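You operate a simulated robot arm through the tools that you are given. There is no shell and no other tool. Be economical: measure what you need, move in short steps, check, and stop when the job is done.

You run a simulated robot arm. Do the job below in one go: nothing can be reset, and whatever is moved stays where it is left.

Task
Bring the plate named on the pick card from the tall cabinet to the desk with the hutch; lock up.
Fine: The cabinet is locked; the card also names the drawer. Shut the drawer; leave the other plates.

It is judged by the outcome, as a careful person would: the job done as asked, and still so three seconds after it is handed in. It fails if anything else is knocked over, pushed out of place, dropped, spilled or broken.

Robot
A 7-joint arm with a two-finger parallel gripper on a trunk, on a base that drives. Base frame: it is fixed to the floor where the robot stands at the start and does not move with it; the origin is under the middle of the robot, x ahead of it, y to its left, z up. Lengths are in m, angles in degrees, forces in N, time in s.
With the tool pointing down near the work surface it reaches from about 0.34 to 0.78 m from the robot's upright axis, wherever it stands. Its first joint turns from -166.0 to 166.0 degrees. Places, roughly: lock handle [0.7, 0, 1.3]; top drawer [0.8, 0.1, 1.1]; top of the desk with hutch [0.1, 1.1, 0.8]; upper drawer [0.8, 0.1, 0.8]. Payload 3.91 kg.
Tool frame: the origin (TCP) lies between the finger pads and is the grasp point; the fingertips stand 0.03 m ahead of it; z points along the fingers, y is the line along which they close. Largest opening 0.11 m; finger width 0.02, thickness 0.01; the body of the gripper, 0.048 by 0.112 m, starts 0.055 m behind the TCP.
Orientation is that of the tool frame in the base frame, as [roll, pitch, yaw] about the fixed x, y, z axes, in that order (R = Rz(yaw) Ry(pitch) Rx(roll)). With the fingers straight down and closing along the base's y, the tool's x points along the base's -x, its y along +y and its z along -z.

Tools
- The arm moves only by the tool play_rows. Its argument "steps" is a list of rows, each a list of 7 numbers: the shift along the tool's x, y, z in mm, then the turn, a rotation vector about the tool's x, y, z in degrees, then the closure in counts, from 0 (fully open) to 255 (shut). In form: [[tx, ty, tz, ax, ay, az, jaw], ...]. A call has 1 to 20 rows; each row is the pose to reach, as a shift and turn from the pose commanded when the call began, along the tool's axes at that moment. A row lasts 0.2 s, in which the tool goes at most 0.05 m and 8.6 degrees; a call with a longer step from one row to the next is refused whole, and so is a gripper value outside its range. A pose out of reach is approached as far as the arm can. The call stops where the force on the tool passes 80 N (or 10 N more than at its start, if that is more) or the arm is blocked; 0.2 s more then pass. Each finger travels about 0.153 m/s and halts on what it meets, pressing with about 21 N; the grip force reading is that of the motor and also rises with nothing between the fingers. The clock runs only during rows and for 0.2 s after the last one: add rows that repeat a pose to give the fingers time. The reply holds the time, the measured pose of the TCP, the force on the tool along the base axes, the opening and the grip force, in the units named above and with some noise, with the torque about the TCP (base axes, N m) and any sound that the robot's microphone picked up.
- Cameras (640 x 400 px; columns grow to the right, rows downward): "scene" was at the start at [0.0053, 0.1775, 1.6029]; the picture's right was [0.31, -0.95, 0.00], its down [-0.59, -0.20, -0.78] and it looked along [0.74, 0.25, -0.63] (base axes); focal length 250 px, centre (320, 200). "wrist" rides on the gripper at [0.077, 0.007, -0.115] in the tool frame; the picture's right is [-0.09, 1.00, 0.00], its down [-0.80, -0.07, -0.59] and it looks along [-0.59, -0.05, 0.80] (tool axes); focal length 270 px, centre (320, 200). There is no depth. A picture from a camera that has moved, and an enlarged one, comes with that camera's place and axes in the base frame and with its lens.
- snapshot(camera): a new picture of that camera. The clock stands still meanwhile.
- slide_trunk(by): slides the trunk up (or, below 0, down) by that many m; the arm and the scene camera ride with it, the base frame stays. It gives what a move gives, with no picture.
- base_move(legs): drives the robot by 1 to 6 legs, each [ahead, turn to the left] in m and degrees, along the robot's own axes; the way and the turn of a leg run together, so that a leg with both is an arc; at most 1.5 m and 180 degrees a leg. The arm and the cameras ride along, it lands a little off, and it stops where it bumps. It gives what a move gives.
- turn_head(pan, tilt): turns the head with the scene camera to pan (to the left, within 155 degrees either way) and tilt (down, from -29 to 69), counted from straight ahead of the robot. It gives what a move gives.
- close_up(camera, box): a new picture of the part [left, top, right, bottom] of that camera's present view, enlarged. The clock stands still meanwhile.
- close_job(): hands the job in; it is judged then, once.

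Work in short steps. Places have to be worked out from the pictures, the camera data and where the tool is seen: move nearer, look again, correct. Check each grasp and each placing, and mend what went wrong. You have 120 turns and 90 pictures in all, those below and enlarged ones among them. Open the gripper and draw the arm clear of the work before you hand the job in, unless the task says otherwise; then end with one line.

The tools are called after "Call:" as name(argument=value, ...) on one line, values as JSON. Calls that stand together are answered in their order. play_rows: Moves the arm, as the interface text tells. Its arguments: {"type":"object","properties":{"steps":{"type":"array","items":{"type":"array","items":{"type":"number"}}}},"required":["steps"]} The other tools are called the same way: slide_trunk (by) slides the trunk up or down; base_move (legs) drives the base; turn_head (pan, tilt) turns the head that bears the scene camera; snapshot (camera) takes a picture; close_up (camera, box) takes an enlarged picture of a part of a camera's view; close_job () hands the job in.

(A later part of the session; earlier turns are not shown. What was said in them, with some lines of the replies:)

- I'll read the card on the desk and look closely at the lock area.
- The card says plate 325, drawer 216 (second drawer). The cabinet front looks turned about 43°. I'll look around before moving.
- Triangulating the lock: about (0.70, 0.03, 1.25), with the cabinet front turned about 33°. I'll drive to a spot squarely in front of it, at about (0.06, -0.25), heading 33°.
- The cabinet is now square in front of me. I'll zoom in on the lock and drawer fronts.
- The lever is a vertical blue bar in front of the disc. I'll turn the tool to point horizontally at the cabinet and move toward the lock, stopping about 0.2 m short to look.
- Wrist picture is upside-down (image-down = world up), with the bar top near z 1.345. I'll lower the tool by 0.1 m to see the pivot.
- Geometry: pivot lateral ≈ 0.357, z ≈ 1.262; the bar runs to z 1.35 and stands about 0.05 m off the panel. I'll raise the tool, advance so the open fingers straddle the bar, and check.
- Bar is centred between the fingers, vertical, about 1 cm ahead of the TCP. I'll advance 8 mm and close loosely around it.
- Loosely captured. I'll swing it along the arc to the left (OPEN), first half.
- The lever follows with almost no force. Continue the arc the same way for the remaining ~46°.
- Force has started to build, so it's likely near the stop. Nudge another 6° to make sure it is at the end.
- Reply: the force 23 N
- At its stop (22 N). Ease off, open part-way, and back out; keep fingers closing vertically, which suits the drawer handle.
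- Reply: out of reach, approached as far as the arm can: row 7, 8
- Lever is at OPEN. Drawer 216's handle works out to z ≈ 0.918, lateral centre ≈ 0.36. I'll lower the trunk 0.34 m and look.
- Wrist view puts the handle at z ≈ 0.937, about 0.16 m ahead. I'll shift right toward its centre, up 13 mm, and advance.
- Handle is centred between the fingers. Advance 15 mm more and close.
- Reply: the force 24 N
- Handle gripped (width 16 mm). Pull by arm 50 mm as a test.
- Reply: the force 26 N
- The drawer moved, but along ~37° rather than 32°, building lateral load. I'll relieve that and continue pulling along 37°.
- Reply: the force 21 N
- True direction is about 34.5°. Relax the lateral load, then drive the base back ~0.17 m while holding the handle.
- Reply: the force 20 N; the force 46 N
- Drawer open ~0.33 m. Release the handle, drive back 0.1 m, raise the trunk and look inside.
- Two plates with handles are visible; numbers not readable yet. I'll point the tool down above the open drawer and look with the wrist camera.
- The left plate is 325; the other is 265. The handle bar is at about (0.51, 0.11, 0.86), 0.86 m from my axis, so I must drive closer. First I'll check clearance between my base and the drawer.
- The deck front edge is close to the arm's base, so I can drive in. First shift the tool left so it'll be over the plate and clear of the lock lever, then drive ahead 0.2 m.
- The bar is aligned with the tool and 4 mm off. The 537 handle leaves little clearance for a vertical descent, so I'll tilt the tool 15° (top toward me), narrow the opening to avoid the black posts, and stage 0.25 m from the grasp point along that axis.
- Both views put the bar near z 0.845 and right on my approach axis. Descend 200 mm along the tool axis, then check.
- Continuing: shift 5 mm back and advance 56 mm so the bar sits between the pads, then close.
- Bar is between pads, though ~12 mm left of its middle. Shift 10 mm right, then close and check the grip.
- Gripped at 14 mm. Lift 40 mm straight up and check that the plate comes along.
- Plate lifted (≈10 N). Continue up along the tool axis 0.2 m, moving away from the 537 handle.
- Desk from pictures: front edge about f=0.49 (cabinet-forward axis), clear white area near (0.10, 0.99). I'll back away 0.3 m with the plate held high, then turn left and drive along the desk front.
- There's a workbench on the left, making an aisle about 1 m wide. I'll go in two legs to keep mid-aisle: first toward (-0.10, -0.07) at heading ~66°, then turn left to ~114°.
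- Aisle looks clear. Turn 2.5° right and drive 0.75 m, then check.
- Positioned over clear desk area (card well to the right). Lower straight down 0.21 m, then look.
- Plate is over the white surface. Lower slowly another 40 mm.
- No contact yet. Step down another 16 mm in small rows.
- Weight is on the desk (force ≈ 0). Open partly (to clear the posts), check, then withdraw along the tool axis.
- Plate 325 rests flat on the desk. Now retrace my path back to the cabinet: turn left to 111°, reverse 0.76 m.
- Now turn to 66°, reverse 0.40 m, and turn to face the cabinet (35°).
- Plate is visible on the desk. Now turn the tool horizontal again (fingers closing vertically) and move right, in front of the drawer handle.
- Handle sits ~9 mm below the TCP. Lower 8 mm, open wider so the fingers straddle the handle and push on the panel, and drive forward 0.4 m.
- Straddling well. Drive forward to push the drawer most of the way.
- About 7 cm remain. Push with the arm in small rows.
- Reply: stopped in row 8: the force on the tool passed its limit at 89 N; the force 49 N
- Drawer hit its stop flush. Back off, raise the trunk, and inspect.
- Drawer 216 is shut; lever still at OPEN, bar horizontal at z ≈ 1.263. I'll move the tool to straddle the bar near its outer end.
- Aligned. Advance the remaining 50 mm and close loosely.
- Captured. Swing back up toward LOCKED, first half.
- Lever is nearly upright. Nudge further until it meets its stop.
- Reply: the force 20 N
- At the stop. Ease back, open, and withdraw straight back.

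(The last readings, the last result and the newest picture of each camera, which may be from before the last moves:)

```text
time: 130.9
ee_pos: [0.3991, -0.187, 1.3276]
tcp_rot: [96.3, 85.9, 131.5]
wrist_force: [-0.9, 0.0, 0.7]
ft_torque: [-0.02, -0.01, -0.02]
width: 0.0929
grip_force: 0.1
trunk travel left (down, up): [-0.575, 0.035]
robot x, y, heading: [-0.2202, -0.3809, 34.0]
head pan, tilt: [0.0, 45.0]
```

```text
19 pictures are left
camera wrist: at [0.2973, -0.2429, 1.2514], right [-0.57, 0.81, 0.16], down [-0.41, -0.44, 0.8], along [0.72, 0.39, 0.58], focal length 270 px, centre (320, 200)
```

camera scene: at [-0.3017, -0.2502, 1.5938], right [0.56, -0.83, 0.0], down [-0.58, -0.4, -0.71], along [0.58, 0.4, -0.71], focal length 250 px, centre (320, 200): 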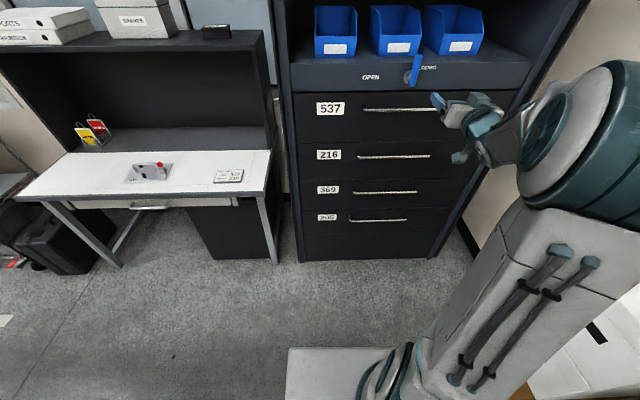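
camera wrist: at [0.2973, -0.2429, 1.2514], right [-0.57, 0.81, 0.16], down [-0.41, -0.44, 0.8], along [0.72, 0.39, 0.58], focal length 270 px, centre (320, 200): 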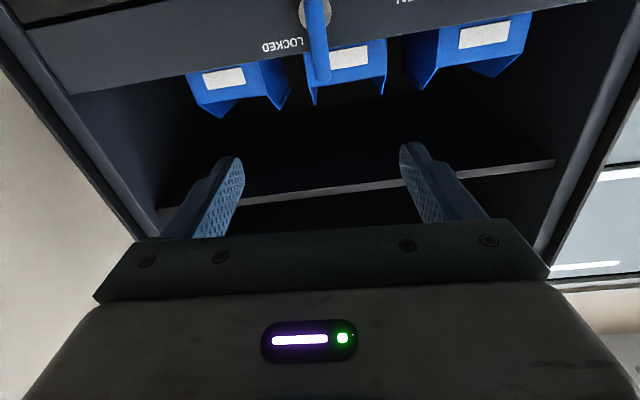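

I'll zoom in on the lock, the drawers and the desk for a final check.

Call:
close_up(camera="scene", box=[280, 50, 460, 230])

Call:
close_up(camera="scene", box=[60, 100, 280, 220])

```text
2.22 times, centred on (370, 140) of scene
camera zoom: at [-0.3017, -0.2502, 1.5938], right [0.56, -0.83, 0.0], down [-0.58, -0.4, -0.71], along [0.58, 0.4, -0.71], focal length 557 px, centre (209, 333)
```

zoom: 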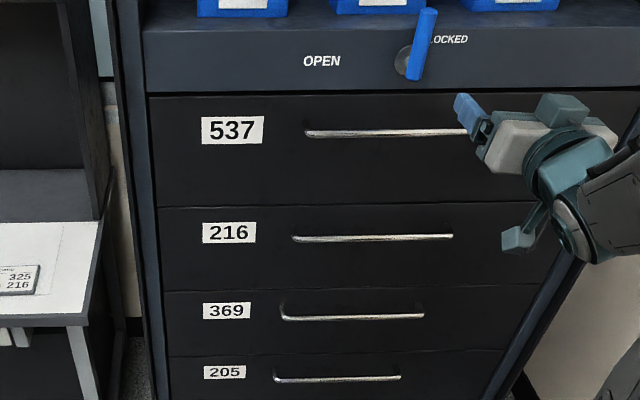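

```text
2.91 times, centred on (170, 160) of scene
camera zoom: at [-0.3017, -0.2502, 1.5938], right [0.56, -0.83, 0.0], down [-0.58, -0.4, -0.71], along [0.58, 0.4, -0.71], focal length 729 px, centre (756, 316)
```

zoom: 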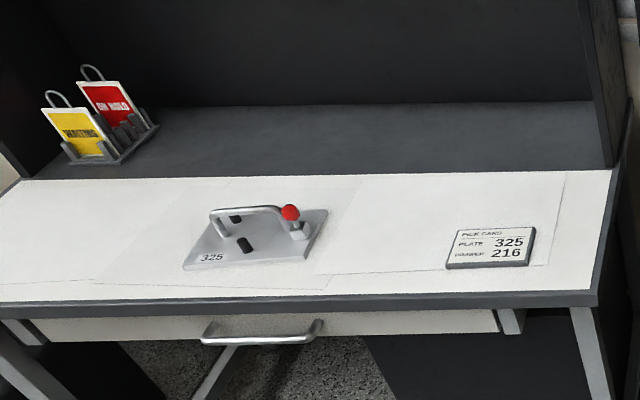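

Drawers are flush, the lever is at LOCKED, and plate 325 lies flat on the desk. The gripper is open and clear, so I'm handing in.

Call:
close_job()

```text
The job is handed in.
```

Plate 325 is on the desk with the hutch. Drawer 216 is shut with plate 265 left inside, and the cabinet lever is back at LOCKED.
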